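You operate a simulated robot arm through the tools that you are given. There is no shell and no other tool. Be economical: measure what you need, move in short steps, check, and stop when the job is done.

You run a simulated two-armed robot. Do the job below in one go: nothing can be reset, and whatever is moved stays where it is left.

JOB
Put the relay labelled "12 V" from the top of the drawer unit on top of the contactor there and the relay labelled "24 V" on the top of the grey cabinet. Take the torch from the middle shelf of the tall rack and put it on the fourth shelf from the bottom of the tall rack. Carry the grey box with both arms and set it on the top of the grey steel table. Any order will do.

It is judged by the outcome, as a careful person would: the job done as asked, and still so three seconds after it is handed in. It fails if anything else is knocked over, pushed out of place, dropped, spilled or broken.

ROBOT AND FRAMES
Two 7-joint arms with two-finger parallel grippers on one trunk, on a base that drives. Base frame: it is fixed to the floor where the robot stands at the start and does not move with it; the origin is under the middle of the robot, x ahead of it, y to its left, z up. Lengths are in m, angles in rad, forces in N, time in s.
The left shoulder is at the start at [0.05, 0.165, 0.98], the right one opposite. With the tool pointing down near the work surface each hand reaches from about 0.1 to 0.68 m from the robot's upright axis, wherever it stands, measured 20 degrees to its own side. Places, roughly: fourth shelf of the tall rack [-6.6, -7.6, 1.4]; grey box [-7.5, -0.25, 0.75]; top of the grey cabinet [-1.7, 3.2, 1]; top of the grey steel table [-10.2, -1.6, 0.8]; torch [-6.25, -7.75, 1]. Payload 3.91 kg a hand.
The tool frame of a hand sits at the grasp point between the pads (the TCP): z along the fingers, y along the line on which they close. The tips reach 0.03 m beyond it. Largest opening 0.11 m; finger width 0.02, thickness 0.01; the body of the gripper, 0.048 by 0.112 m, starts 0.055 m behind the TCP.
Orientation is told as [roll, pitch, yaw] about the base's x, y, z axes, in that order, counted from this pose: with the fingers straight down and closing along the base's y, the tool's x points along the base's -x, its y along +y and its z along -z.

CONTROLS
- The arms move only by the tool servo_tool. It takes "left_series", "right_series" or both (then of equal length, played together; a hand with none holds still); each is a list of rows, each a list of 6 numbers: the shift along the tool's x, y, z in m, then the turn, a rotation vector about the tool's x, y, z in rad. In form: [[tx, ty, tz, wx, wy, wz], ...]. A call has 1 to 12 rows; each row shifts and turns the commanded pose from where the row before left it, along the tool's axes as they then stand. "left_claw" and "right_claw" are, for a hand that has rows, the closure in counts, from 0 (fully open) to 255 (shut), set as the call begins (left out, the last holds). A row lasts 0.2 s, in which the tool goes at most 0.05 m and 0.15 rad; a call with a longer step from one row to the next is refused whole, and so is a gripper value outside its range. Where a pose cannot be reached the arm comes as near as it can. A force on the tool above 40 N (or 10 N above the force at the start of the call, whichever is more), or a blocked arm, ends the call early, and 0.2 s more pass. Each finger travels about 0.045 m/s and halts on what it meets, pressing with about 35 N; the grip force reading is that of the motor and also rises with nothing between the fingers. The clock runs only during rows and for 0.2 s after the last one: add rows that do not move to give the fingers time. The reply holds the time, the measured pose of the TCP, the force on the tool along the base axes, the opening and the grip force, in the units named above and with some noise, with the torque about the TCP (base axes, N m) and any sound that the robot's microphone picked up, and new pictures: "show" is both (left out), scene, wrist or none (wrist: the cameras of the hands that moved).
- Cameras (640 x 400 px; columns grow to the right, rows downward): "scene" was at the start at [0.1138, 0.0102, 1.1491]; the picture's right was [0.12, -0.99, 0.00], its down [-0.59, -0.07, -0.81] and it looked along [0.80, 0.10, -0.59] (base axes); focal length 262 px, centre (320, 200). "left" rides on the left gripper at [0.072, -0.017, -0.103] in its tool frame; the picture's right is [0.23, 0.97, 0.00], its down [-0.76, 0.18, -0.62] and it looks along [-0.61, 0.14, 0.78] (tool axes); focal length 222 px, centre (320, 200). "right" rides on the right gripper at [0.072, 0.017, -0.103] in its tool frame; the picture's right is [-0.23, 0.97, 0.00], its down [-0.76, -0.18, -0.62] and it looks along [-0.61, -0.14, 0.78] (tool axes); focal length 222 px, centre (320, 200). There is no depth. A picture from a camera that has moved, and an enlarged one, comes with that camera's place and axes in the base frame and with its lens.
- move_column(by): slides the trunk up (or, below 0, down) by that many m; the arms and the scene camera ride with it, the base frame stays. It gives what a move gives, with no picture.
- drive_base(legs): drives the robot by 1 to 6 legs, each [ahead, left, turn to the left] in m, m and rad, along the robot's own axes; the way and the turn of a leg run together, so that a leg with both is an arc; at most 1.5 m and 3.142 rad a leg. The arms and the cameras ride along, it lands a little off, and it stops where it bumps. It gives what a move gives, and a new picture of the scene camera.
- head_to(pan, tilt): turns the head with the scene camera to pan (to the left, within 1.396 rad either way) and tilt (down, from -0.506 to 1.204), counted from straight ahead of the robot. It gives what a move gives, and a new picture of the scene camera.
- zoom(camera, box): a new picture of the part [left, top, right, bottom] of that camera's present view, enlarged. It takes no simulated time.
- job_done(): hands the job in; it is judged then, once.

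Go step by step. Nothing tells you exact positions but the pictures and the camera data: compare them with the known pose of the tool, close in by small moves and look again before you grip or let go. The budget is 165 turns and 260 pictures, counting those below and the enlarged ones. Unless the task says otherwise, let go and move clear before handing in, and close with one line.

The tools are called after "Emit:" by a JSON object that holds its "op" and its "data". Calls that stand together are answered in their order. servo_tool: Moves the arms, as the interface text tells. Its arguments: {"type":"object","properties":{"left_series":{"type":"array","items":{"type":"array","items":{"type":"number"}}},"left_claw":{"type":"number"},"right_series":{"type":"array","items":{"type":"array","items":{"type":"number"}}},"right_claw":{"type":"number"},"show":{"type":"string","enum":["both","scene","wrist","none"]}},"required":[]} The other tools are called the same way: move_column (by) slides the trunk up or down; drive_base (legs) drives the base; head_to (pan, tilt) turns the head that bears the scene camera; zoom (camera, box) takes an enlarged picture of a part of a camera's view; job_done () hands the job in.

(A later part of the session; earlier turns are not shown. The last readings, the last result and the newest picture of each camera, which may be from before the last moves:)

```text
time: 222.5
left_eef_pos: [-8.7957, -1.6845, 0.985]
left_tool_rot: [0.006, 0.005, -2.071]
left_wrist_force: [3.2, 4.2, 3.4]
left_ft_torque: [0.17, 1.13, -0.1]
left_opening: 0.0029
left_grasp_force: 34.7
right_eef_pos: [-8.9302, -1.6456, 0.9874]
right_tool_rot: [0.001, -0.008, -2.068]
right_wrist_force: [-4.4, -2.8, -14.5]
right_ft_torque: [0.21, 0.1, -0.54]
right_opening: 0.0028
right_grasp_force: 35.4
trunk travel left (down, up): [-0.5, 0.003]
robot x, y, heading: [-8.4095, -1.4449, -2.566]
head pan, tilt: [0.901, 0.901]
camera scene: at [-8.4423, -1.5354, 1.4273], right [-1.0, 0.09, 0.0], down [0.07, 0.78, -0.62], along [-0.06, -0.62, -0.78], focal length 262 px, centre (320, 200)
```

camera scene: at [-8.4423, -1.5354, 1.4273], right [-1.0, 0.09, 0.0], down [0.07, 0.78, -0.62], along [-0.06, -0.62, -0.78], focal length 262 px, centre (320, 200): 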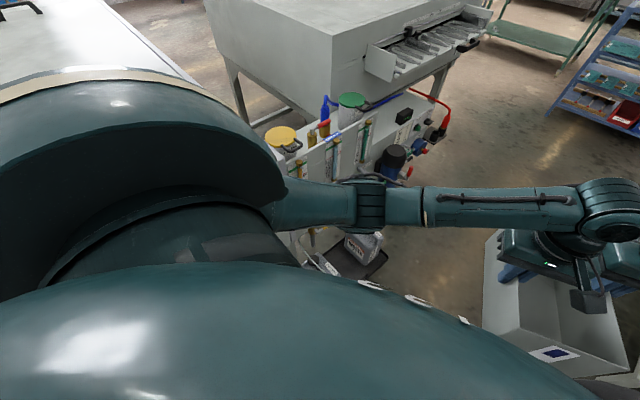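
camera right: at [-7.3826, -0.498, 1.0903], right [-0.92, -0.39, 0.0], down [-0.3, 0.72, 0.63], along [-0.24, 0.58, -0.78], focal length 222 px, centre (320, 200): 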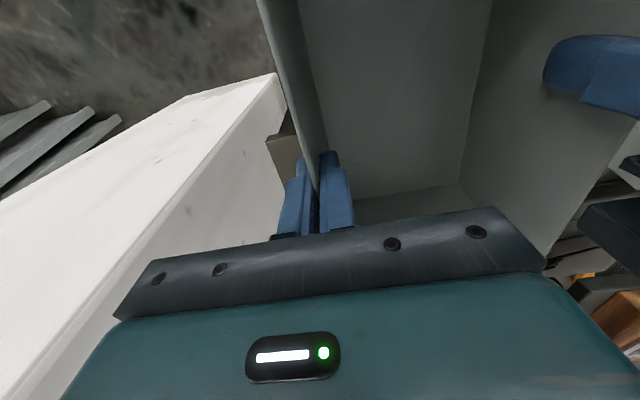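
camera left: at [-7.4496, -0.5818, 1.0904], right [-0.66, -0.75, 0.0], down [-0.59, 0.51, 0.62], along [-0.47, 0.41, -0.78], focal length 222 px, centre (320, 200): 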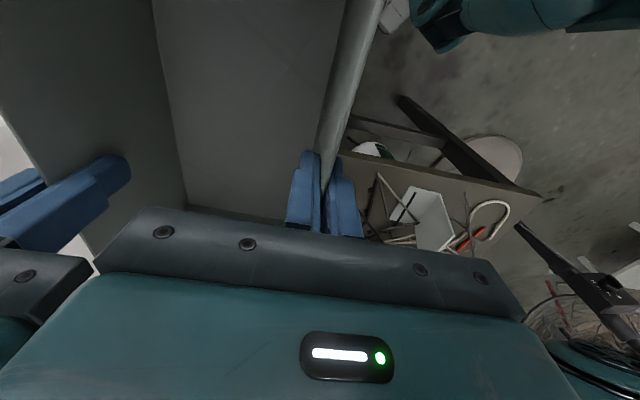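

On reflection the panel is far enough; it was my base meeting the fan's round foot. I go further forward before turning toward the table.

Emit:
{"op": "drive_base", "data": {"legs": [[0.24, 0.03, 0], [0.352, -0.17, 0], [0, 0, -0.55]]}}

Emit:
{"op": "head_to", "data": {"pan": 0.0, "tilt": 0.6}}

```text
time: 223.6
left_eef_pos: [-8.8363, -1.7184, 0.9826]
left_tool_rot: [0.009, 0.012, -2.07]
left_wrist_force: [0.9, 1.8, -5.5]
left_ft_torque: [0.19, 0.59, -0.05]
left_opening: 0.0032
left_grasp_force: 34.7
right_eef_pos: [-8.9717, -1.6816, 0.9832]
right_tool_rot: [0.005, 0.0, -2.068]
right_wrist_force: [-1.4, -2.2, -6.1]
right_ft_torque: [-0.1, -0.62, -0.25]
right_opening: 0.0031
right_grasp_force: 35.2
trunk travel left (down, up): [-0.5, 0.003]
robot x, y, heading: [-8.4475, -1.4791, -2.566]
head pan, tilt: [0.901, 0.901]
stopped in leg 1: the robot was blocked; the commanded pose is now the measured one
camera scene: at [-8.4862, -1.5718, 1.4268], right [-1.0, 0.09, 0.0], down [0.08, 0.78, -0.62], along [-0.06, -0.62, -0.79], focal length 262 px, centre (320, 200)
```

scene: 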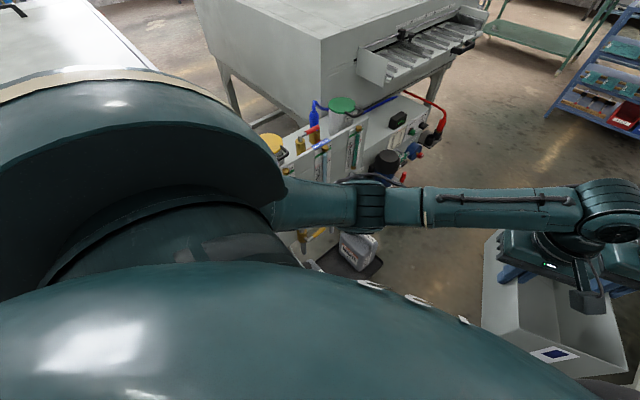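

```text
time: 224.8
left_eef_pos: [-8.8365, -1.7179, 0.9845]
left_tool_rot: [0.006, 0.007, -2.071]
left_wrist_force: [1.9, 1.0, -3.8]
left_ft_torque: [0.33, 0.62, 0.04]
left_opening: 0.003
left_grasp_force: 35.1
right_eef_pos: [-8.9709, -1.6796, 0.986]
right_tool_rot: [0.003, -0.005, -2.069]
right_wrist_force: [-1.4, -2.0, -7.3]
right_ft_torque: [-0.26, -0.45, -0.31]
right_opening: 0.003
right_grasp_force: 34.7
trunk travel left (down, up): [-0.5, 0.003]
robot x, y, heading: [-8.448, -1.4771, -2.565]
head pan, tilt: [0.0, 0.6]
camera scene: at [-8.55, -1.5426, 1.4519], right [-0.55, 0.84, 0.0], down [0.47, 0.31, -0.82], along [-0.69, -0.45, -0.57], focal length 262 px, centre (320, 200)
```

scene: 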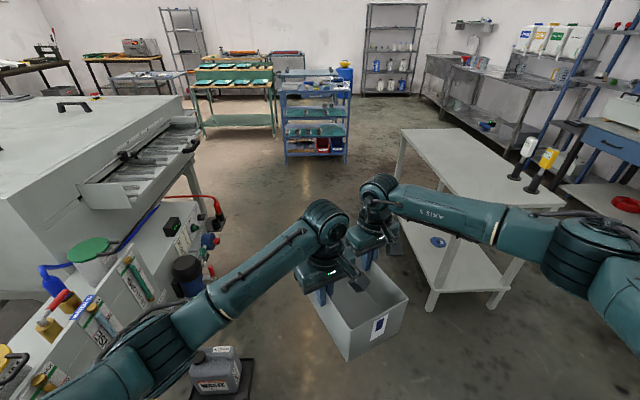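

Still blocked at the same base position, so something low is hidden close in front. I look steeply down.

Emit:
{"op": "head_to", "data": {"pan": 0.0, "tilt": 1.2}}

Emit:
{"op": "head_to", "data": {"pan": -0.9, "tilt": 1.1}}

Emit:
{"op": "head_to", "data": {"pan": 1.39, "tilt": 1.0}}

```text
time: 225.8
left_eef_pos: [-8.8349, -1.7193, 0.9845]
left_tool_rot: [0.006, 0.006, -2.07]
left_wrist_force: [1.3, 1.2, -5.1]
left_ft_torque: [0.4, 0.62, 0.05]
left_opening: 0.0031
left_grasp_force: 34.9
right_eef_pos: [-8.9704, -1.6803, 0.9865]
right_tool_rot: [0.003, -0.004, -2.068]
right_wrist_force: [-1.1, -1.4, -7.5]
right_ft_torque: [-0.31, -0.43, -0.3]
right_opening: 0.003
right_grasp_force: 35.5
trunk travel left (down, up): [-0.5, 0.003]
robot x, y, heading: [-8.4476, -1.4763, -2.565]
head pan, tilt: [0.0, 1.201]
camera scene: at [-8.5228, -1.5248, 1.4074], right [-0.54, 0.84, 0.0], down [0.78, 0.51, -0.36], along [-0.3, -0.2, -0.93], focal length 262 px, centre (320, 200)
```

scene: 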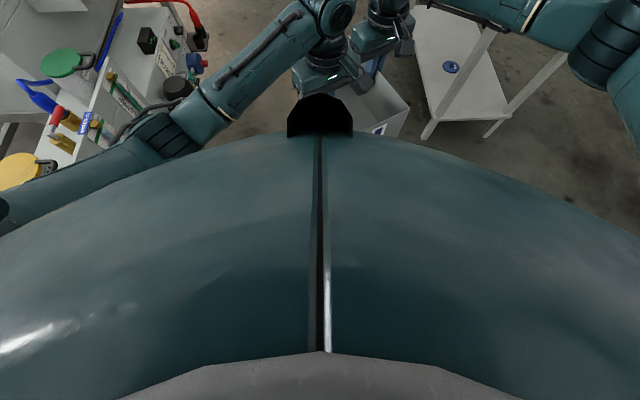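

```text
time: 227.0
left_eef_pos: [-8.8354, -1.7187, 0.9846]
left_tool_rot: [0.008, 0.007, -2.071]
left_wrist_force: [2.0, 1.1, -3.6]
left_ft_torque: [0.4, 0.6, 0.06]
left_opening: 0.0027
left_grasp_force: 34.7
right_eef_pos: [-8.9695, -1.6795, 0.9868]
right_tool_rot: [0.001, -0.006, -2.067]
right_wrist_force: [-1.1, -1.4, -7.4]
right_ft_torque: [-0.3, -0.4, -0.35]
right_opening: 0.0032
right_grasp_force: 34.9
trunk travel left (down, up): [-0.5, 0.003]
robot x, y, heading: [-8.4475, -1.4774, -2.562]
head pan, tilt: [-0.901, 1.1]
camera scene: at [-8.5357, -1.4743, 1.4134], right [0.32, 0.95, 0.0], down [0.84, -0.28, -0.45], along [-0.43, 0.14, -0.89], focal length 262 px, centre (320, 200)
```

scene: 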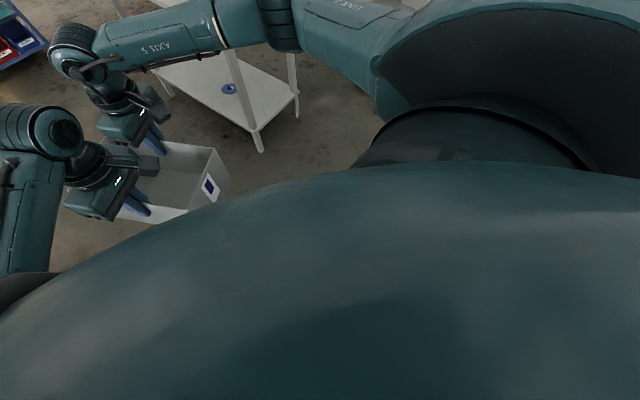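

```text
time: 229.1
left_eef_pos: [-8.8349, -1.7176, 0.9862]
left_tool_rot: [0.006, 0.007, -2.07]
left_wrist_force: [1.8, 1.8, -4.3]
left_ft_torque: [0.38, 0.65, 0.03]
left_opening: 0.0031
left_grasp_force: 34.9
right_eef_pos: [-8.9696, -1.68, 0.986]
right_tool_rot: [0.002, -0.006, -2.069]
right_wrist_force: [-1.2, -1.7, -7.8]
right_ft_torque: [-0.25, -0.46, -0.32]
right_opening: 0.0029
right_grasp_force: 34.5
trunk travel left (down, up): [-0.5, 0.003]
robot x, y, heading: [-8.4476, -1.4807, -2.566]
head pan, tilt: [1.389, 1.0]
camera scene: at [-8.4491, -1.5587, 1.42], right [-0.92, -0.38, 0.0], down [-0.32, 0.78, -0.54], along [0.21, -0.5, -0.84], focal length 262 px, centre (320, 200)
```

scene: 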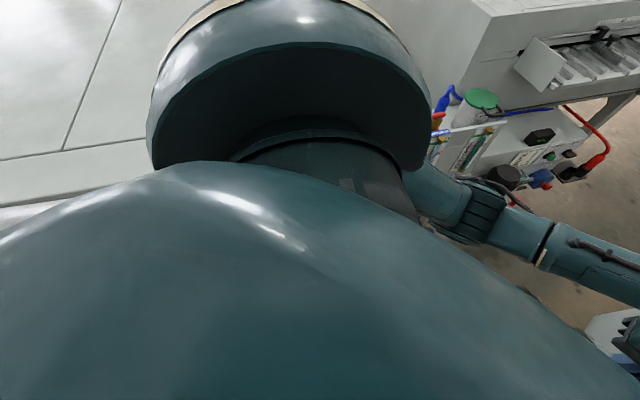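

The gap between the fan's foot and the jerry cans looks only about 0.73 m wide. I back up a little, align with it (heading π, probably my narrower side), and look at the cans.

Emit:
{"op": "drive_base", "data": {"legs": [[-0.17, 0, 0], [0, 0, -0.57]]}}

Emit:
{"op": "head_to", "data": {"pan": 0.75, "tilt": 0.85}}

Emit:
{"op": "head_to", "data": {"pan": -0.75, "tilt": 0.85}}

```text
time: 232.2
left_eef_pos: [-8.7587, -1.3776, 0.9845]
left_tool_rot: [0.007, 0.006, -2.64]
left_wrist_force: [2.2, 1.0, -3.9]
left_ft_torque: [0.67, 0.34, 0.07]
left_opening: 0.0028
left_grasp_force: 34.6
right_eef_pos: [-8.8525, -1.2727, 0.9861]
right_tool_rot: [0.001, -0.006, -2.636]
right_wrist_force: [-1.2, 0.2, -7.6]
right_ft_torque: [-0.47, -0.16, -0.3]
right_opening: 0.003
right_grasp_force: 34.6
trunk travel left (down, up): [-0.5, 0.003]
robot x, y, heading: [-8.3006, -1.384, -3.134]
head pan, tilt: [1.389, 1.0]
camera scene: at [-8.3483, -1.4527, 1.42], right [-0.98, 0.17, 0.0], down [0.15, 0.83, -0.54], along [-0.09, -0.53, -0.84], focal length 262 px, centre (320, 200)
```

scene: 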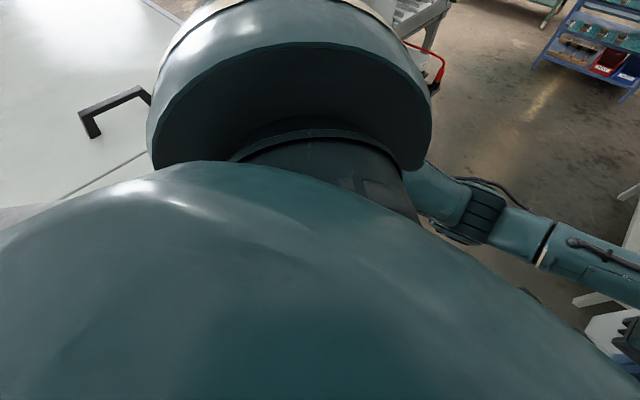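

```text
time: 233.2
left_eef_pos: [-8.7586, -1.3779, 0.9842]
left_tool_rot: [0.007, 0.005, -2.64]
left_wrist_force: [2.4, 0.3, -4.7]
left_ft_torque: [0.6, 0.38, 0.06]
left_opening: 0.0029
left_grasp_force: 35.0
right_eef_pos: [-8.8534, -1.2727, 0.9861]
right_tool_rot: [0.002, -0.004, -2.638]
right_wrist_force: [-1.9, -1.0, -5.6]
right_ft_torque: [-0.49, -0.29, -0.29]
right_opening: 0.0031
right_grasp_force: 35.0
trunk travel left (down, up): [-0.5, 0.003]
robot x, y, heading: [-8.3035, -1.383, -3.132]
head pan, tilt: [0.75, 0.85]
camera scene: at [-8.393, -1.4381, 1.4311], right [-0.69, 0.73, 0.0], down [0.55, 0.52, -0.66], along [-0.48, -0.45, -0.75], focal length 262 px, centre (320, 200)
```

scene: 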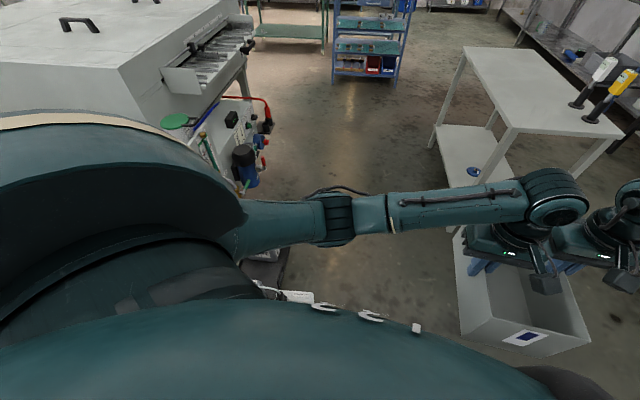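

```text
time: 234.8
left_eef_pos: [-8.7582, -1.3778, 0.9841]
left_tool_rot: [0.007, 0.006, -2.638]
left_wrist_force: [1.3, -0.3, -4.6]
left_ft_torque: [0.7, 0.31, 0.07]
left_opening: 0.0028
left_grasp_force: 35.1
right_eef_pos: [-8.8528, -1.2732, 0.9857]
right_tool_rot: [0.001, -0.004, -2.637]
right_wrist_force: [-2.1, -0.2, -6.9]
right_ft_torque: [-0.52, -0.2, -0.31]
right_opening: 0.0029
right_grasp_force: 35.0
trunk travel left (down, up): [-0.5, 0.003]
robot x, y, heading: [-8.3043, -1.388, -3.137]
head pan, tilt: [-0.75, 0.85]
camera scene: at [-8.3938, -1.3314, 1.4311], right [0.68, 0.74, 0.0], down [0.55, -0.51, -0.66], along [-0.49, 0.45, -0.75], focal length 262 px, centre (320, 200)
```

scene: 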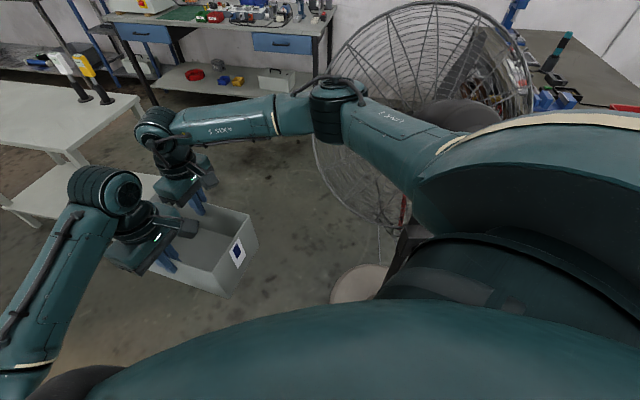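

The gap's middle is at y about -1.42. I try it slowly with heading π, centred.

Emit:
{"op": "drive_base", "data": {"legs": [[0.1, 0.03, 0], [0.15, 0, 0]]}}

```text
time: 236.9
left_eef_pos: [-8.9983, -1.4091, 0.9843]
left_tool_rot: [0.01, 0.01, -2.639]
left_wrist_force: [2.0, 0.7, -5.4]
left_ft_torque: [0.64, 0.36, 0.06]
left_opening: 0.0028
left_grasp_force: 35.1
right_eef_pos: [-9.0914, -1.3052, 0.9851]
right_tool_rot: [0.002, -0.003, -2.636]
right_wrist_force: [-1.7, -0.8, -6.6]
right_ft_torque: [-0.49, -0.27, -0.31]
right_opening: 0.003
right_grasp_force: 35.1
trunk travel left (down, up): [-0.5, 0.003]
robot x, y, heading: [-8.5425, -1.4146, -3.136]
head pan, tilt: [-0.75, 0.85]
camera scene: at [-8.6336, -1.3624, 1.431], right [0.68, 0.74, 0.0], down [0.55, -0.51, -0.66], along [-0.48, 0.45, -0.75], focal length 262 px, centre (320, 200)
```

scene: 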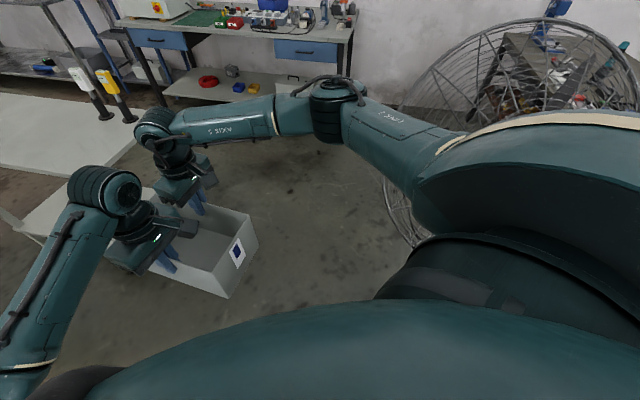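

It went through. I continue a bit further and look at the table.

Emit:
{"op": "drive_base", "data": {"legs": [[0.25, 0.0, 0]]}}

Emit:
{"op": "head_to", "data": {"pan": 0.0, "tilt": 0.65}}

```text
time: 238.7
left_eef_pos: [-9.2518, -1.4094, 0.9841]
left_tool_rot: [0.007, 0.009, -2.641]
left_wrist_force: [1.2, 0.4, -5.7]
left_ft_torque: [0.64, 0.3, 0.06]
left_opening: 0.0028
left_grasp_force: 34.8
right_eef_pos: [-9.345, -1.3036, 0.9854]
right_tool_rot: [0.003, -0.004, -2.638]
right_wrist_force: [-1.8, -0.7, -6.0]
right_ft_torque: [-0.53, -0.29, -0.3]
right_opening: 0.0027
right_grasp_force: 34.9
trunk travel left (down, up): [-0.5, 0.003]
robot x, y, heading: [-8.7975, -1.4156, -3.134]
head pan, tilt: [-0.75, 0.85]
camera scene: at [-8.8865, -1.3638, 1.431], right [0.68, 0.73, 0.0], down [0.55, -0.51, -0.66], along [-0.48, 0.45, -0.75], focal length 262 px, centre (320, 200)
```

scene: 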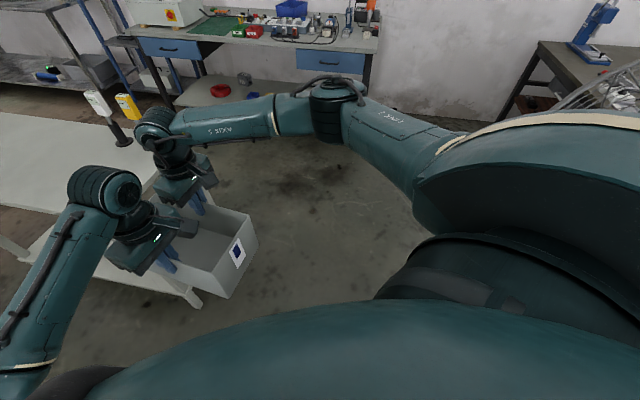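

```text
time: 239.8
left_eef_pos: [-9.2527, -1.4107, 0.9835]
left_tool_rot: [0.009, 0.01, -2.641]
left_wrist_force: [1.0, 0.9, -5.8]
left_ft_torque: [0.6, 0.32, 0.08]
left_opening: 0.003
left_grasp_force: 34.8
right_eef_pos: [-9.3437, -1.3047, 0.987]
right_tool_rot: [0.002, -0.005, -2.639]
right_wrist_force: [-1.4, 0.3, -6.5]
right_ft_torque: [-0.49, -0.34, -0.27]
right_opening: 0.0031
right_grasp_force: 35.1
trunk travel left (down, up): [-0.5, 0.003]
robot x, y, heading: [-8.7965, -1.4159, -3.136]
head pan, tilt: [0.0, 0.649]
camera scene: at [-8.9151, -1.4171, 1.4477], right [0.0, 1.0, 0.0], down [0.61, 0.0, -0.8], along [-0.8, 0.0, -0.61], focal length 262 px, centre (320, 200)
```

scene: 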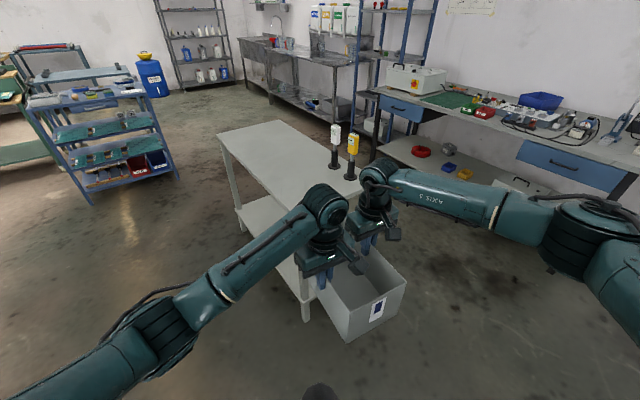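

The table is now clear: top corners about NR(-9.90, -1.23), NL(-9.68, -1.59), FL(-10.45, -2.05); two bottles stand near the right edge. I turn to face its short end and approach most of the way.

Emit:
{"op": "drive_base", "data": {"legs": [[0, 0, 0.536], [0.34, -0.325, 0]]}}

Emit:
{"op": "head_to", "data": {"pan": 0.0, "tilt": 0.8}}

```text
time: 244.8
left_eef_pos: [-9.646, -1.55, 0.9849]
left_tool_rot: [0.01, 0.009, -2.086]
left_wrist_force: [1.4, 1.2, -4.7]
left_ft_torque: [0.32, 0.57, 0.1]
left_opening: 0.0032
left_grasp_force: 35.0
right_eef_pos: [-9.7811, -1.5095, 0.9855]
right_tool_rot: [0.001, -0.005, -2.083]
right_wrist_force: [-1.1, -1.2, -6.4]
right_ft_torque: [-0.26, -0.53, -0.26]
right_opening: 0.0029
right_grasp_force: 34.7
trunk travel left (down, up): [-0.5, 0.003]
robot x, y, heading: [-9.2515, -1.3181, -2.579]
head pan, tilt: [0.0, 0.649]
camera scene: at [-9.357, -1.3776, 1.4476], right [-0.53, 0.85, 0.0], down [0.51, 0.32, -0.8], along [-0.67, -0.42, -0.61], focal length 262 px, centre (320, 200)
```

scene: 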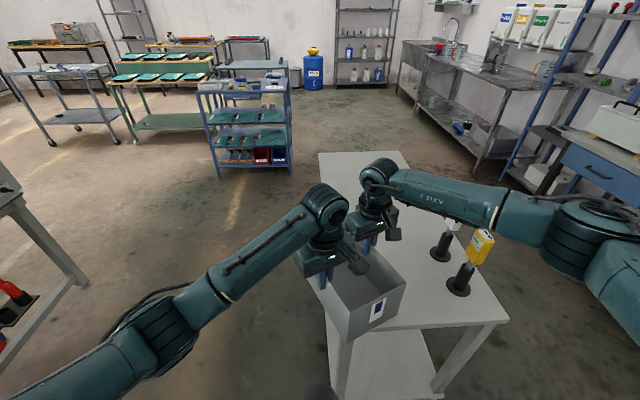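

```text
time: 245.5
left_eef_pos: [-9.6458, -1.5494, 0.9859]
left_tool_rot: [0.007, 0.01, -2.083]
left_wrist_force: [1.2, 0.6, -4.2]
left_ft_torque: [0.3, 0.63, 0.04]
left_opening: 0.0027
left_grasp_force: 35.3
right_eef_pos: [-9.7804, -1.5105, 0.9851]
right_tool_rot: [0.001, -0.003, -2.084]
right_wrist_force: [-1.5, -0.7, -5.7]
right_ft_torque: [-0.26, -0.58, -0.25]
right_opening: 0.0029
right_grasp_force: 35.2
trunk travel left (down, up): [-0.5, 0.003]
robot x, y, heading: [-9.2545, -1.3154, -2.582]
head pan, tilt: [0.0, 0.799]
camera scene: at [-9.3515, -1.3744, 1.4351], right [-0.53, 0.85, 0.0], down [0.61, 0.38, -0.7], along [-0.59, -0.37, -0.72], focal length 262 px, centre (320, 200)
```

scene: 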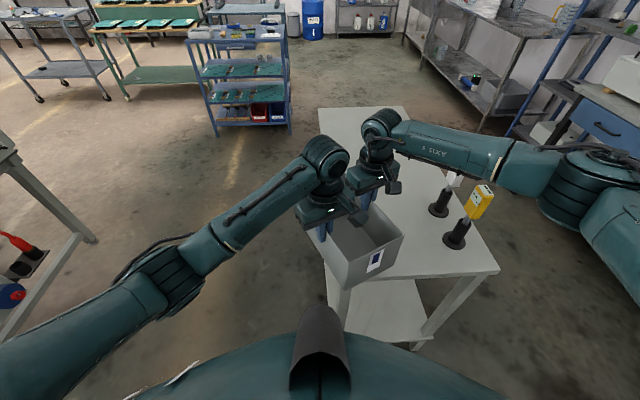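

The right forearm would come close to the bottles from here. It is cleaner to set the box down from the table's left long side, so I back off, go round the corner, and turn to face that side.

Emit:
{"op": "drive_base", "data": {"legs": [[-0.12, 0.05, 0], [0.43, 0.68, 0], [0, 0, -1.53]]}}

Emit:
{"op": "head_to", "data": {"pan": 0.0, "tilt": 0.7}}

```text
time: 252.3
left_eef_pos: [-9.5055, -2.3077, 0.9823]
left_tool_rot: [0.01, 0.012, -2.078]
left_wrist_force: [1.5, 1.0, -4.8]
left_ft_torque: [0.19, 0.56, -0.04]
left_opening: 0.0031
left_grasp_force: 34.7
right_eef_pos: [-9.6411, -2.2687, 0.9837]
right_tool_rot: [0.005, -0.002, -2.077]
right_wrist_force: [-0.8, -1.9, -6.0]
right_ft_torque: [-0.18, -0.57, -0.15]
right_opening: 0.0033
right_grasp_force: 34.7
trunk travel left (down, up): [-0.5, 0.003]
robot x, y, heading: [-9.1168, -2.0709, -2.575]
head pan, tilt: [0.0, 0.799]
stopped in leg 2: the robot was blocked; the commanded pose is now the measured one
camera scene: at [-9.2134, -2.1315, 1.435], right [-0.54, 0.84, 0.0], down [0.61, 0.39, -0.7], along [-0.59, -0.37, -0.72], focal length 262 px, centre (320, 200)
```

scene: 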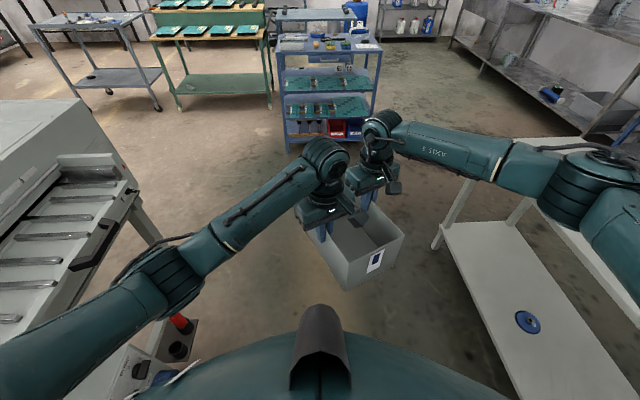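

```text
time: 252.9
left_eef_pos: [-9.5056, -2.3075, 0.9832]
left_tool_rot: [0.007, 0.01, -2.078]
left_wrist_force: [0.9, 1.4, -4.7]
left_ft_torque: [0.28, 0.56, -0.01]
left_opening: 0.0027
left_grasp_force: 35.4
right_eef_pos: [-9.6398, -2.2684, 0.9852]
right_tool_rot: [0.004, -0.004, -2.076]
right_wrist_force: [-0.9, -1.1, -5.1]
right_ft_torque: [-0.25, -0.54, -0.19]
right_opening: 0.0028
right_grasp_force: 34.8
trunk travel left (down, up): [-0.5, 0.003]
robot x, y, heading: [-9.1195, -2.0697, -2.576]
head pan, tilt: [0.0, 0.7]
camera scene: at [-9.217, -2.1331, 1.4433], right [-0.54, 0.84, 0.0], down [0.54, 0.35, -0.76], along [-0.64, -0.41, -0.65], focal length 262 px, centre (320, 200)
```

scene: 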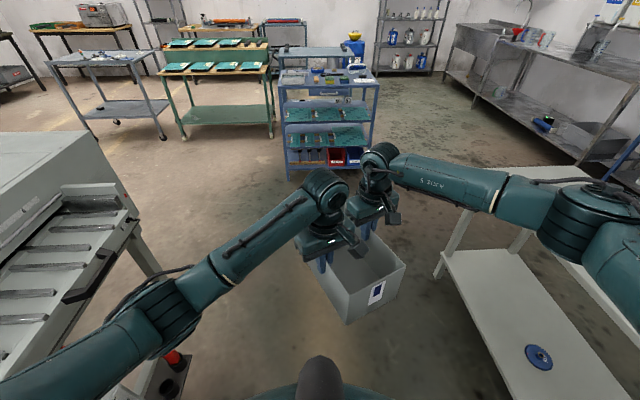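

My base touched the end of the gas panel. I move away from it toward the open floor, then turn to face the table's long side.

Emit:
{"op": "drive_base", "data": {"legs": [[0.2, -0.14, 0], [0, 0, -1.53]]}}

Emit:
{"op": "head_to", "data": {"pan": 0.0, "tilt": 0.75}}

```text
time: 258.5
left_eef_pos: [-9.6199, -1.6841, 0.9836]
left_tool_rot: [0.007, 0.009, 2.705]
left_wrist_force: [0.7, -1.0, -5.5]
left_ft_torque: [0.55, -0.4, 0.08]
left_opening: 0.0031
left_grasp_force: 35.3
right_eef_pos: [-9.5911, -1.5478, 0.9847]
right_tool_rot: [0.005, -0.001, 2.707]
right_wrist_force: [-1.3, 1.5, -5.9]
right_ft_torque: [-0.48, 0.35, -0.19]
right_opening: 0.0029
right_grasp_force: 35.5
trunk travel left (down, up): [-0.5, 0.003]
robot x, y, heading: [-9.3572, -2.0569, 2.212]
head pan, tilt: [0.0, 0.7]
camera scene: at [-9.428, -1.963, 1.4433], right [0.8, 0.6, 0.0], down [0.38, -0.52, -0.76], along [-0.46, 0.61, -0.64], focal length 262 px, centre (320, 200)
```

scene: 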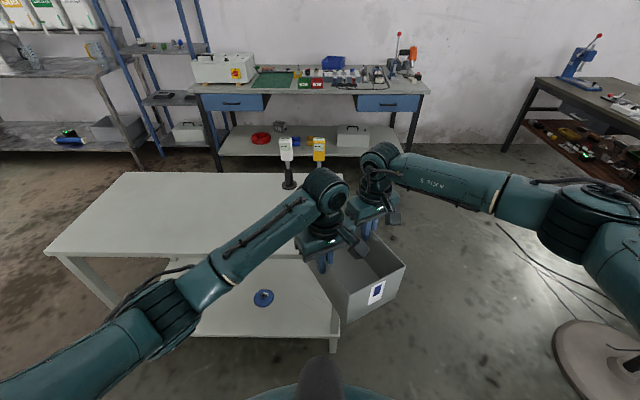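

```text
time: 259.1
left_eef_pos: [-9.6211, -1.6854, 0.9832]
left_tool_rot: [0.008, 0.011, 2.706]
left_wrist_force: [1.0, -1.9, -4.8]
left_ft_torque: [0.61, -0.22, 0.0]
left_opening: 0.003
left_grasp_force: 34.9
right_eef_pos: [-9.5917, -1.5482, 0.9847]
right_tool_rot: [0.004, -0.002, 2.707]
right_wrist_force: [-1.2, 1.7, -5.3]
right_ft_torque: [-0.54, 0.17, -0.17]
right_opening: 0.0026
right_grasp_force: 34.9
trunk travel left (down, up): [-0.5, 0.003]
robot x, y, heading: [-9.3561, -2.0592, 2.21]
head pan, tilt: [0.0, 0.75]
camera scene: at [-9.4269, -1.9647, 1.4391], right [0.8, 0.6, 0.0], down [0.41, -0.55, -0.73], along [-0.44, 0.59, -0.68], focal length 262 px, centre (320, 200)
```

scene: 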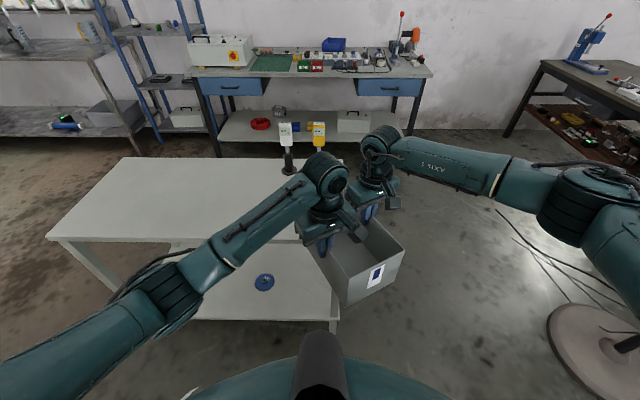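

I face the table's left side. I move left 0.41 m and forward 0.18 m, bringing the box above the free middle of the top.

Emit:
{"op": "drive_base", "data": {"legs": [[0.0, 0.41, 0], [0.17, 0, 0]]}}

Emit:
{"op": "servo_tool", "data": {"right_series": [[-0.0176, -0.0095, 0, 0, 0, 0], [-0.0176, -0.0095, 0, 0, 0, 0], [-0.0176, -0.0095, 0, 0, 0, 0], [-0.0176, -0.0095, 0, 0, 0, 0], [0, 0, 0, 0, 0, 0]], "left_series": [[-0.0176, -0.0095, 0, 0, 0, 0], [-0.0176, -0.0095, 0, 0, 0, 0], [-0.0176, -0.0095, 0, 0, 0, 0], [-0.0176, -0.0095, 0, 0, 0, 0], [0, 0, 0, 0, 0, 0]], "show": "scene"}}

```text
time: 264.3
left_eef_pos: [-10.0558, -1.8064, 0.9844]
left_tool_rot: [0.009, 0.009, 2.725]
left_wrist_force: [1.1, -1.0, -5.8]
left_ft_torque: [0.59, -0.27, 0.01]
left_opening: 0.0031
left_grasp_force: 34.8
right_eef_pos: [-10.0282, -1.6695, 0.9847]
right_tool_rot: [0.002, -0.002, 2.728]
right_wrist_force: [-0.6, 0.5, -6.5]
right_ft_torque: [-0.58, 0.19, -0.17]
right_opening: 0.0028
right_grasp_force: 35.2
trunk travel left (down, up): [-0.5, 0.003]
robot x, y, heading: [-9.7897, -2.1695, 2.228]
head pan, tilt: [0.0, 0.75]
camera scene: at [-9.8571, -2.0825, 1.439], right [0.79, 0.61, 0.0], down [0.42, -0.54, -0.73], along [-0.45, 0.58, -0.68], focal length 262 px, centre (320, 200)
```

scene: 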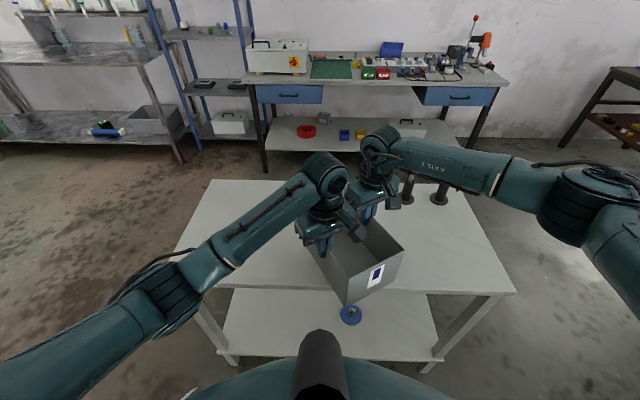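

```text
time: 265.3
left_eef_pos: [-10.1044, -1.749, 0.981]
left_tool_rot: [0.024, 0.017, 2.723]
left_wrist_force: [6.9, -9.0, -0.4]
left_ft_torque: [1.45, -0.3, -0.65]
left_opening: 0.0071
left_grasp_force: 35.4
right_eef_pos: [-10.0508, -1.6196, 0.9836]
right_tool_rot: [-0.015, -0.002, 2.705]
right_wrist_force: [-7.6, 8.1, -10.7]
right_ft_torque: [-0.76, 0.04, -0.76]
right_opening: 0.006
right_grasp_force: 34.6
right hand out of reach, approached as far as the arm can: row 3, 4
trunk travel left (down, up): [-0.5, 0.003]
robot x, y, heading: [-9.7869, -2.1722, 2.227]
head pan, tilt: [0.0, 0.75]
stopped in row 5 (right hand): the force on the tool passed its limit at 43 N (the readings are from after the stop); the commanded pose is now the measured one
camera scene: at [-9.8566, -2.083, 1.439], right [0.79, 0.61, 0.0], down [0.42, -0.54, -0.73], along [-0.45, 0.58, -0.68], focal length 262 px, centre (320, 200)
```

scene: 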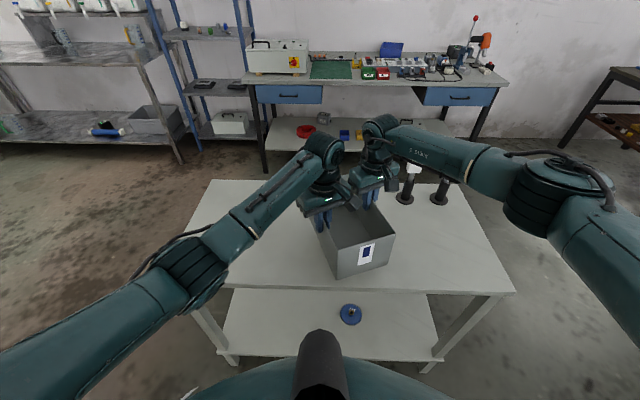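

The right arm reached its limit, so the box skewed a little. I bring the left hand back into line, then move the base forward about 5 cm.

Emit:
{"op": "servo_tool", "data": {"left_series": [[0.013, -0.0016, 0, 0, 0, 0], [0.013, -0.0016, 0, 0, 0, 0], [0, 0, 0, 0, 0, 0]], "show": "none"}}

Emit:
{"op": "drive_base", "data": {"legs": [[0.055, 0.0, 0]]}}

Emit:
{"op": "zoom", "data": {"camera": "scene", "box": [160, 120, 540, 360]}}

```text
time: 266.1
left_eef_pos: [-10.0804, -1.7583, 0.9805]
left_tool_rot: [0.023, 0.012, 2.729]
left_wrist_force: [-5.2, 0.4, 0.6]
left_ft_torque: [1.13, -0.97, -0.11]
left_opening: 0.0039
left_grasp_force: 34.8
right_eef_pos: [-10.0519, -1.6225, 0.9847]
right_tool_rot: [-0.014, 0.002, 2.712]
right_wrist_force: [4.3, -0.3, -11.1]
right_ft_torque: [-0.34, 0.75, 0.73]
right_opening: 0.0028
right_grasp_force: 35.3
trunk travel left (down, up): [-0.5, 0.003]
robot x, y, heading: [-9.7837, -2.1777, 2.227]
head pan, tilt: [0.0, 0.75]
```

```text
time: 267.1
left_eef_pos: [-10.1144, -1.7133, 0.9814]
left_tool_rot: [0.022, 0.012, 2.729]
left_wrist_force: [-6.5, 4.4, 1.3]
left_ft_torque: [1.87, 0.54, 0.14]
left_opening: 0.0038
left_grasp_force: 35.0
right_eef_pos: [-10.0881, -1.5768, 0.9836]
right_tool_rot: [-0.014, 0.002, 2.712]
right_wrist_force: [5.3, -4.1, -12.6]
right_ft_torque: [-0.88, -0.83, 0.72]
right_opening: 0.003
right_grasp_force: 34.9
trunk travel left (down, up): [-0.5, 0.003]
robot x, y, heading: [-9.8228, -2.1258, 2.231]
head pan, tilt: [0.0, 0.75]
camera scene: at [-9.8913, -2.0382, 1.4389], right [0.79, 0.61, 0.0], down [0.42, -0.54, -0.73], along [-0.45, 0.58, -0.68], focal length 262 px, centre (320, 200)
```

scene: 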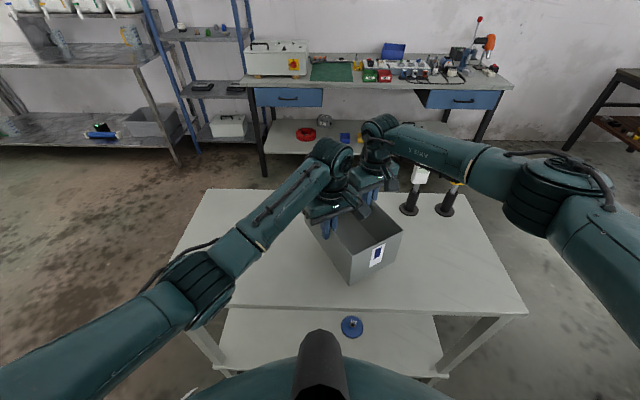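

```text
1.67 times, centred on (350, 240) of scene
camera zoom: at [-9.8913, -2.0382, 1.4389], right [0.79, 0.61, 0.0], down [0.42, -0.54, -0.73], along [-0.45, 0.58, -0.68], focal length 436 px, centre (270, 133)
```

zoom: 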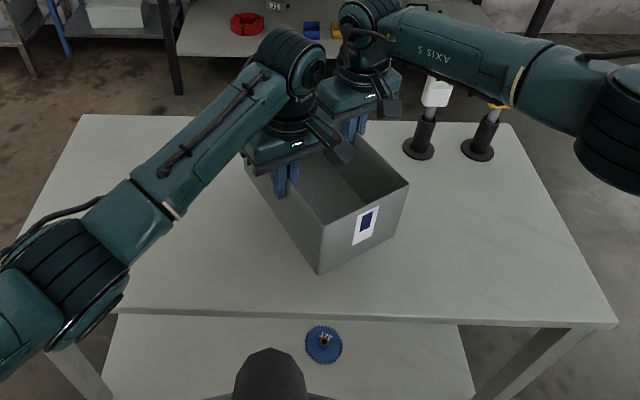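

The box is above the free part of the table, with corners at least 2.8 cm inside. I lower it with the trunk.

Emit:
{"op": "move_column", "data": {"by": -0.055}}

Emit:
{"op": "move_column", "data": {"by": -0.01}}

Emit:
{"op": "zoom", "data": {"camera": "scene", "box": [200, 150, 520, 350]}}

```text
time: 268.0
left_eef_pos: [-10.115, -1.7154, 0.9272]
left_tool_rot: [0.021, 0.011, 2.73]
left_wrist_force: [-4.4, -2.1, -0.9]
left_ft_torque: [1.11, -1.02, -0.15]
left_opening: 0.0036
left_grasp_force: 35.4
right_eef_pos: [-10.0863, -1.5777, 0.929]
right_tool_rot: [-0.016, 0.002, 2.712]
right_wrist_force: [3.9, 1.7, -9.5]
right_ft_torque: [-0.55, 0.82, 0.7]
right_opening: 0.003
right_grasp_force: 35.3
trunk travel left (down, up): [-0.445, 0.058]
robot x, y, heading: [-9.821, -2.1315, 2.226]
head pan, tilt: [0.0, 0.75]
```

```text
time: 268.6
left_eef_pos: [-10.1144, -1.7152, 0.9165]
left_tool_rot: [0.023, 0.011, 2.73]
left_wrist_force: [-4.6, -2.4, -1.1]
left_ft_torque: [1.38, -0.42, -0.09]
left_opening: 0.0036
left_grasp_force: 35.4
right_eef_pos: [-10.086, -1.5774, 0.9196]
right_tool_rot: [-0.015, 0.002, 2.713]
right_wrist_force: [4.7, 1.9, -9.5]
right_ft_torque: [-0.77, 0.23, 0.66]
right_opening: 0.0028
right_grasp_force: 35.2
trunk travel left (down, up): [-0.435, 0.068]
robot x, y, heading: [-9.8202, -2.1284, 2.231]
head pan, tilt: [0.0, 0.75]
```

```text
2.00 times, centred on (360, 250) of scene
camera zoom: at [-9.8904, -2.0395, 1.3741], right [0.79, 0.61, 0.0], down [0.42, -0.54, -0.73], along [-0.45, 0.58, -0.68], focal length 524 px, centre (240, 100)
```

zoom: 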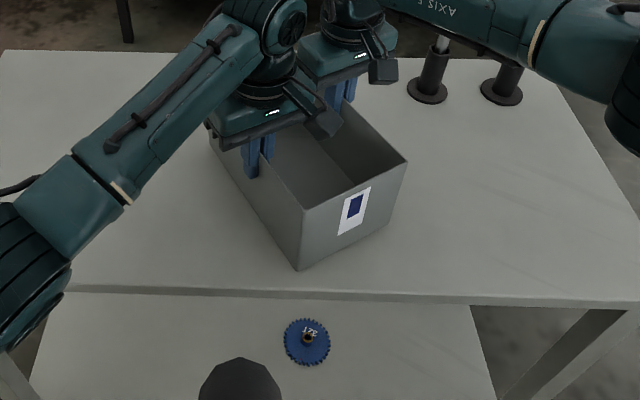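

Emit:
{"op": "move_column", "data": {"by": -0.006}}

Emit:
{"op": "move_column", "data": {"by": -0.005}}

Emit:
{"op": "move_column", "data": {"by": -0.004}}

```text
time: 269.2
left_eef_pos: [-10.1151, -1.7143, 0.9106]
left_tool_rot: [0.022, 0.011, 2.73]
left_wrist_force: [-4.9, -2.3, 0.5]
left_ft_torque: [1.5, -0.11, -0.1]
left_opening: 0.0038
left_grasp_force: 34.8
right_eef_pos: [-10.0857, -1.5774, 0.9142]
right_tool_rot: [-0.015, 0.001, 2.709]
right_wrist_force: [4.4, 2.5, -9.7]
right_ft_torque: [-0.92, -0.06, 0.69]
right_opening: 0.0032
right_grasp_force: 34.6
trunk travel left (down, up): [-0.429, 0.074]
robot x, y, heading: [-9.8204, -2.1301, 2.227]
head pan, tilt: [0.0, 0.75]
```

```text
time: 269.7
left_eef_pos: [-10.113, -1.7133, 0.9099]
left_tool_rot: [0.017, 0.007, 2.728]
left_wrist_force: [-6.1, -1.0, 15.8]
left_ft_torque: [1.74, 0.51, -0.04]
left_opening: 0.0032
left_grasp_force: 35.0
right_eef_pos: [-10.086, -1.5781, 0.9112]
right_tool_rot: [-0.016, -0.002, 2.709]
right_wrist_force: [8.1, 5.9, -3.8]
right_ft_torque: [-0.72, 1.24, 0.65]
right_opening: 0.0034
right_grasp_force: 35.2
trunk travel left (down, up): [-0.424, 0.079]
robot x, y, heading: [-9.8208, -2.1288, 2.227]
head pan, tilt: [0.0, 0.75]
```

```text
time: 270.2
left_eef_pos: [-10.1132, -1.7132, 0.9088]
left_tool_rot: [0.012, 0.002, 2.727]
left_wrist_force: [-10.9, 1.5, 35.3]
left_ft_torque: [1.28, -0.77, -0.05]
left_opening: 0.0031
left_grasp_force: 34.8
right_eef_pos: [-10.0847, -1.5777, 0.9107]
right_tool_rot: [-0.02, -0.007, 2.708]
right_wrist_force: [6.8, 13.8, 19.2]
right_ft_torque: [-1.4, -0.62, 0.76]
right_opening: 0.0035
right_grasp_force: 35.0
trunk travel left (down, up): [-0.42, 0.083]
robot x, y, heading: [-9.8208, -2.1267, 2.227]
head pan, tilt: [0.0, 0.75]
```

The box rests on the table. I ease up 3 mm and open both grippers.

Emit:
{"op": "move_column", "data": {"by": 0.0035}}

Emit:
{"op": "servo_tool", "data": {"right_series": [[0, 0, 0, 0, 0, 0], [0, 0, 0, 0, 0, 0], [0, 0, 0, 0, 0, 0], [0, 0, 0, 0, 0, 0]], "left_series": [[0, 0, 0, 0, 0, 0], [0, 0, 0, 0, 0, 0], [0, 0, 0, 0, 0, 0], [0, 0, 0, 0, 0, 0]], "left_claw": 130, "right_claw": 130, "show": "both"}}

```text
time: 270.8
left_eef_pos: [-10.1134, -1.7152, 0.9084]
left_tool_rot: [0.018, 0.003, 2.729]
left_wrist_force: [-7.2, 4.3, 21.5]
left_ft_torque: [1.77, 0.4, -0.11]
left_opening: 0.0034
left_grasp_force: 35.1
right_eef_pos: [-10.0847, -1.577, 0.9117]
right_tool_rot: [-0.017, -0.004, 2.711]
right_wrist_force: [7.9, 13.7, 15.4]
right_ft_torque: [-0.47, 1.4, 0.65]
right_opening: 0.0033
right_grasp_force: 35.1
trunk travel left (down, up): [-0.424, 0.08]
robot x, y, heading: [-9.8214, -2.1293, 2.225]
head pan, tilt: [0.0, 0.75]
```

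```text
time: 271.8
left_eef_pos: [-10.114, -1.715, 0.9052]
left_tool_rot: [0.024, 0.012, 2.729]
left_wrist_force: [-1.6, 0.1, 0.5]
left_ft_torque: [0.0, 0.03, 0.03]
left_opening: 0.0541
left_grasp_force: 0.0
right_eef_pos: [-10.0859, -1.5799, 0.9093]
right_tool_rot: [-0.014, 0.0, 2.714]
right_wrist_force: [1.0, 0.6, -0.1]
right_ft_torque: [0.02, 0.01, -0.03]
right_opening: 0.0538
right_grasp_force: 0.0
trunk travel left (down, up): [-0.424, 0.08]
robot x, y, heading: [-9.8178, -2.1304, 2.231]
head pan, tilt: [0.0, 0.75]
camera scene: at [-9.89, -2.0402, 1.3627], right [0.79, 0.61, 0.0], down [0.42, -0.54, -0.73], along [-0.45, 0.58, -0.68], focal length 262 px, centre (320, 200)
camera right: at [-10.027, -1.6255, 1.0116], right [-0.61, -0.79, -0.01], down [-0.62, 0.47, 0.63], along [-0.49, 0.39, -0.78], focal length 222 px, centre (320, 200)
camera left: at [-10.0409, -1.7259, 1.0086], right [-0.18, -0.98, 0.02], down [-0.77, 0.16, 0.62], along [-0.61, 0.09, -0.79], focal length 222 px, centre (320, 200)
```

scene: 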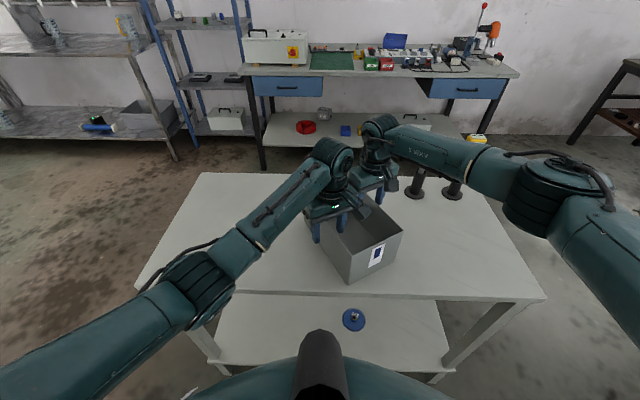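
right: 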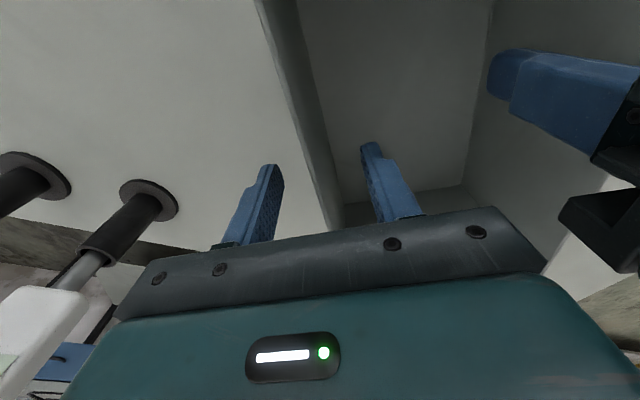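
left: 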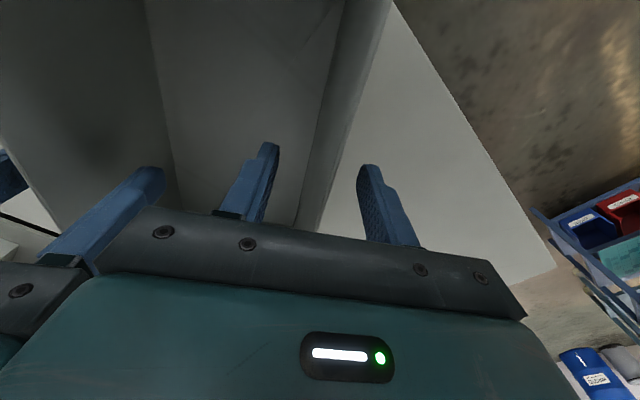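

Released, with the box standing on the table. I raise the trunk fully and back away.

Emit:
{"op": "move_column", "data": {"by": 0.079}}

Emit:
{"op": "servo_tool", "data": {"right_series": [[0, 0, -0.03, 0, 0, 0], [0, 0, -0.03, 0, 0, 0]], "left_series": [[0, 0, -0.03, 0, 0, 0], [0, 0, -0.03, 0, 0, 0]], "show": "none"}}

Emit:
{"op": "drive_base", "data": {"legs": [[-0.35, 0.15, 0]]}}

```text
time: 272.9
left_eef_pos: [-10.1137, -1.7143, 0.985]
left_tool_rot: [0.021, 0.01, 2.729]
left_wrist_force: [0.2, 0.5, -0.6]
left_ft_torque: [-0.01, 0.0, 0.02]
left_opening: 0.054
left_grasp_force: 0.1
right_eef_pos: [-10.0863, -1.5782, 0.9875]
right_tool_rot: [-0.016, 0.0, 2.71]
right_wrist_force: [0.0, 0.1, 0.0]
right_ft_torque: [-0.01, 0.04, -0.03]
right_opening: 0.0541
right_grasp_force: 0.0
trunk travel left (down, up): [-0.502, 0.001]
robot x, y, heading: [-9.813, -2.129, 2.23]
head pan, tilt: [0.0, 0.75]
```

```text
time: 273.5
left_eef_pos: [-10.1142, -1.7155, 1.0447]
left_tool_rot: [0.024, 0.01, 2.729]
left_wrist_force: [0.3, -0.3, 0.0]
left_ft_torque: [-0.02, -0.02, 0.0]
left_opening: 0.0538
left_grasp_force: 0.0
right_eef_pos: [-10.0879, -1.5798, 1.0474]
right_tool_rot: [-0.015, -0.001, 2.713]
right_wrist_force: [-0.4, -1.1, 0.5]
right_ft_torque: [0.0, 0.0, -0.03]
right_opening: 0.0537
right_grasp_force: 0.0
trunk travel left (down, up): [-0.502, 0.001]
robot x, y, heading: [-9.8207, -2.1272, 2.229]
head pan, tilt: [0.0, 0.75]
```

```text
time: 275.9
left_eef_pos: [-10.015, -2.0761, 1.0438]
left_tool_rot: [0.021, 0.009, 2.723]
left_wrist_force: [-0.5, 0.1, -0.7]
left_ft_torque: [0.01, -0.03, -0.02]
left_opening: 0.0539
left_grasp_force: 0.0
right_eef_pos: [-9.9865, -1.9419, 1.047]
right_tool_rot: [-0.016, -0.001, 2.706]
right_wrist_force: [-0.4, -0.6, -0.1]
right_ft_torque: [0.03, 0.02, -0.04]
right_opening: 0.0542
right_grasp_force: 0.0
trunk travel left (down, up): [-0.502, 0.001]
robot x, y, heading: [-9.7221, -2.4923, 2.222]
head pan, tilt: [0.0, 0.75]
camera scene: at [-9.7927, -2.4039, 1.4418], right [0.8, 0.61, 0.0], down [0.41, -0.54, -0.73], along [-0.44, 0.58, -0.68], focal length 262 px, centre (320, 200)
```

scene: 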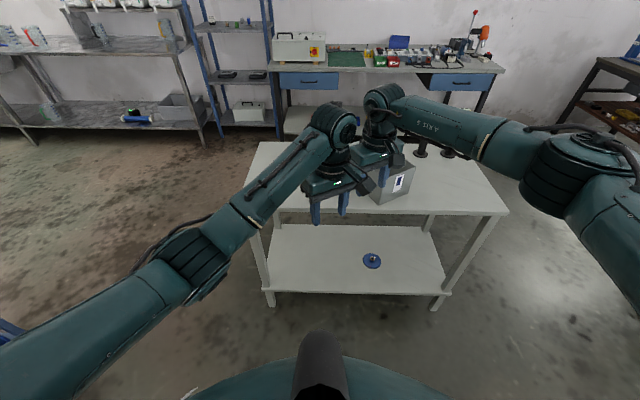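

The grey box is placed. Now for the torch: I untwist and retract the hands, then turn toward the tall rack (south-east).

Emit:
{"op": "servo_tool", "data": {"right_series": [[0.03, -0.01, 0, 0, 0, 0.125], [0.03, -0.01, 0, 0, 0, 0.125], [0.03, -0.01, 0, 0, 0, 0.125], [0.03, -0.01, 0, 0, 0, 0.125], [0.03, 0, 0, 0, 0, 0], [0.03, 0, 0, 0, 0, 0], [0.02, 0, 0, 0, 0, 0]], "left_series": [[0.01, 0.035, 0, 0, 0, 0.125], [0.01, 0.035, 0, 0, 0, 0.125], [0.01, 0.035, 0, 0, 0, 0.125], [0.01, 0.035, 0, 0, 0, 0.125], [0.03, 0.01, 0, 0, 0, 0], [0.02, 0.01, 0, 0, 0, 0], [0.02, 0, 0, 0, 0, 0]], "show": "none"}}

Emit:
{"op": "drive_base", "data": {"legs": [[0, 0, -1.6], [0, 0, -1.6]]}}

Emit:
{"op": "head_to", "data": {"pan": 0.0, "tilt": 0.25}}

```text
time: 277.5
left_eef_pos: [-10.0335, -2.2816, 1.0484]
left_tool_rot: [0.014, 0.019, 2.222]
left_wrist_force: [-0.6, -1.0, -0.6]
left_ft_torque: [0.01, 0.02, 0.01]
left_opening: 0.0539
left_grasp_force: 0.0
right_eef_pos: [-9.8184, -2.0447, 1.048]
right_tool_rot: [-0.016, -0.007, 2.204]
right_wrist_force: [-0.5, -0.3, -0.5]
right_ft_torque: [0.02, 0.0, 0.0]
right_opening: 0.0539
right_grasp_force: 0.1
trunk travel left (down, up): [-0.502, 0.001]
robot x, y, heading: [-9.7237, -2.4938, 2.219]
head pan, tilt: [0.0, 0.75]
```

```text
time: 285.6
left_eef_pos: [-9.4193, -2.7131, 1.0481]
left_tool_rot: [0.014, 0.019, -0.953]
left_wrist_force: [0.4, 0.4, -0.4]
left_ft_torque: [-0.02, 0.0, -0.04]
left_opening: 0.0539
left_grasp_force: 0.1
right_eef_pos: [-9.6414, -2.9439, 1.0477]
right_tool_rot: [-0.014, -0.008, -0.971]
right_wrist_force: [0.1, -0.2, 0.3]
right_ft_torque: [-0.01, -0.01, -0.01]
right_opening: 0.0539
right_grasp_force: 0.0
trunk travel left (down, up): [-0.502, 0.001]
robot x, y, heading: [-9.7235, -2.4927, -0.955]
head pan, tilt: [0.0, 0.75]
camera scene: at [-9.66, -2.5841, 1.4417], right [-0.82, -0.58, 0.0], down [-0.39, 0.56, -0.73], along [0.42, -0.6, -0.68], focal length 262 px, centre (320, 200)
```

scene: 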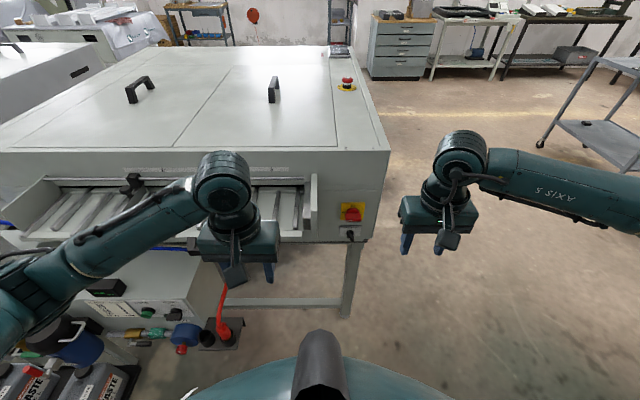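

```text
time: 286.6
left_eef_pos: [-9.4191, -2.7155, 1.0484]
left_tool_rot: [0.015, 0.02, -0.953]
left_wrist_force: [-0.5, -0.2, -0.4]
left_ft_torque: [0.0, -0.03, -0.02]
left_opening: 0.0536
left_grasp_force: 0.1
right_eef_pos: [-9.6408, -2.9435, 1.0474]
right_tool_rot: [-0.013, -0.008, -0.973]
right_wrist_force: [0.6, -0.3, -1.5]
right_ft_torque: [-0.01, 0.01, 0.0]
right_opening: 0.0541
right_grasp_force: 0.1
trunk travel left (down, up): [-0.502, 0.001]
robot x, y, heading: [-9.7235, -2.4909, -0.949]
head pan, tilt: [0.0, 0.25]
camera scene: at [-9.6539, -2.5927, 1.4867], right [-0.82, -0.58, 0.0], down [-0.14, 0.2, -0.97], along [0.56, -0.79, -0.25], focal length 262 px, centre (320, 200)
```

scene: 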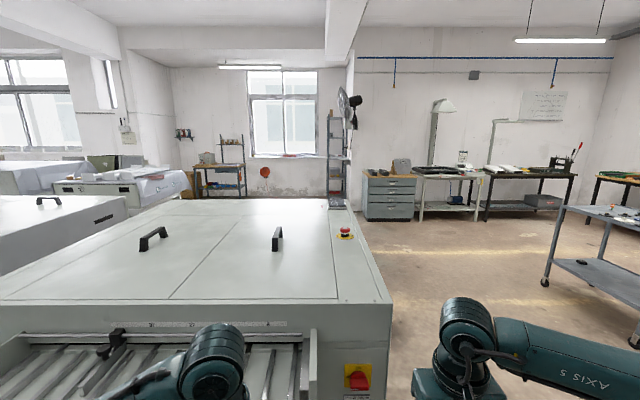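

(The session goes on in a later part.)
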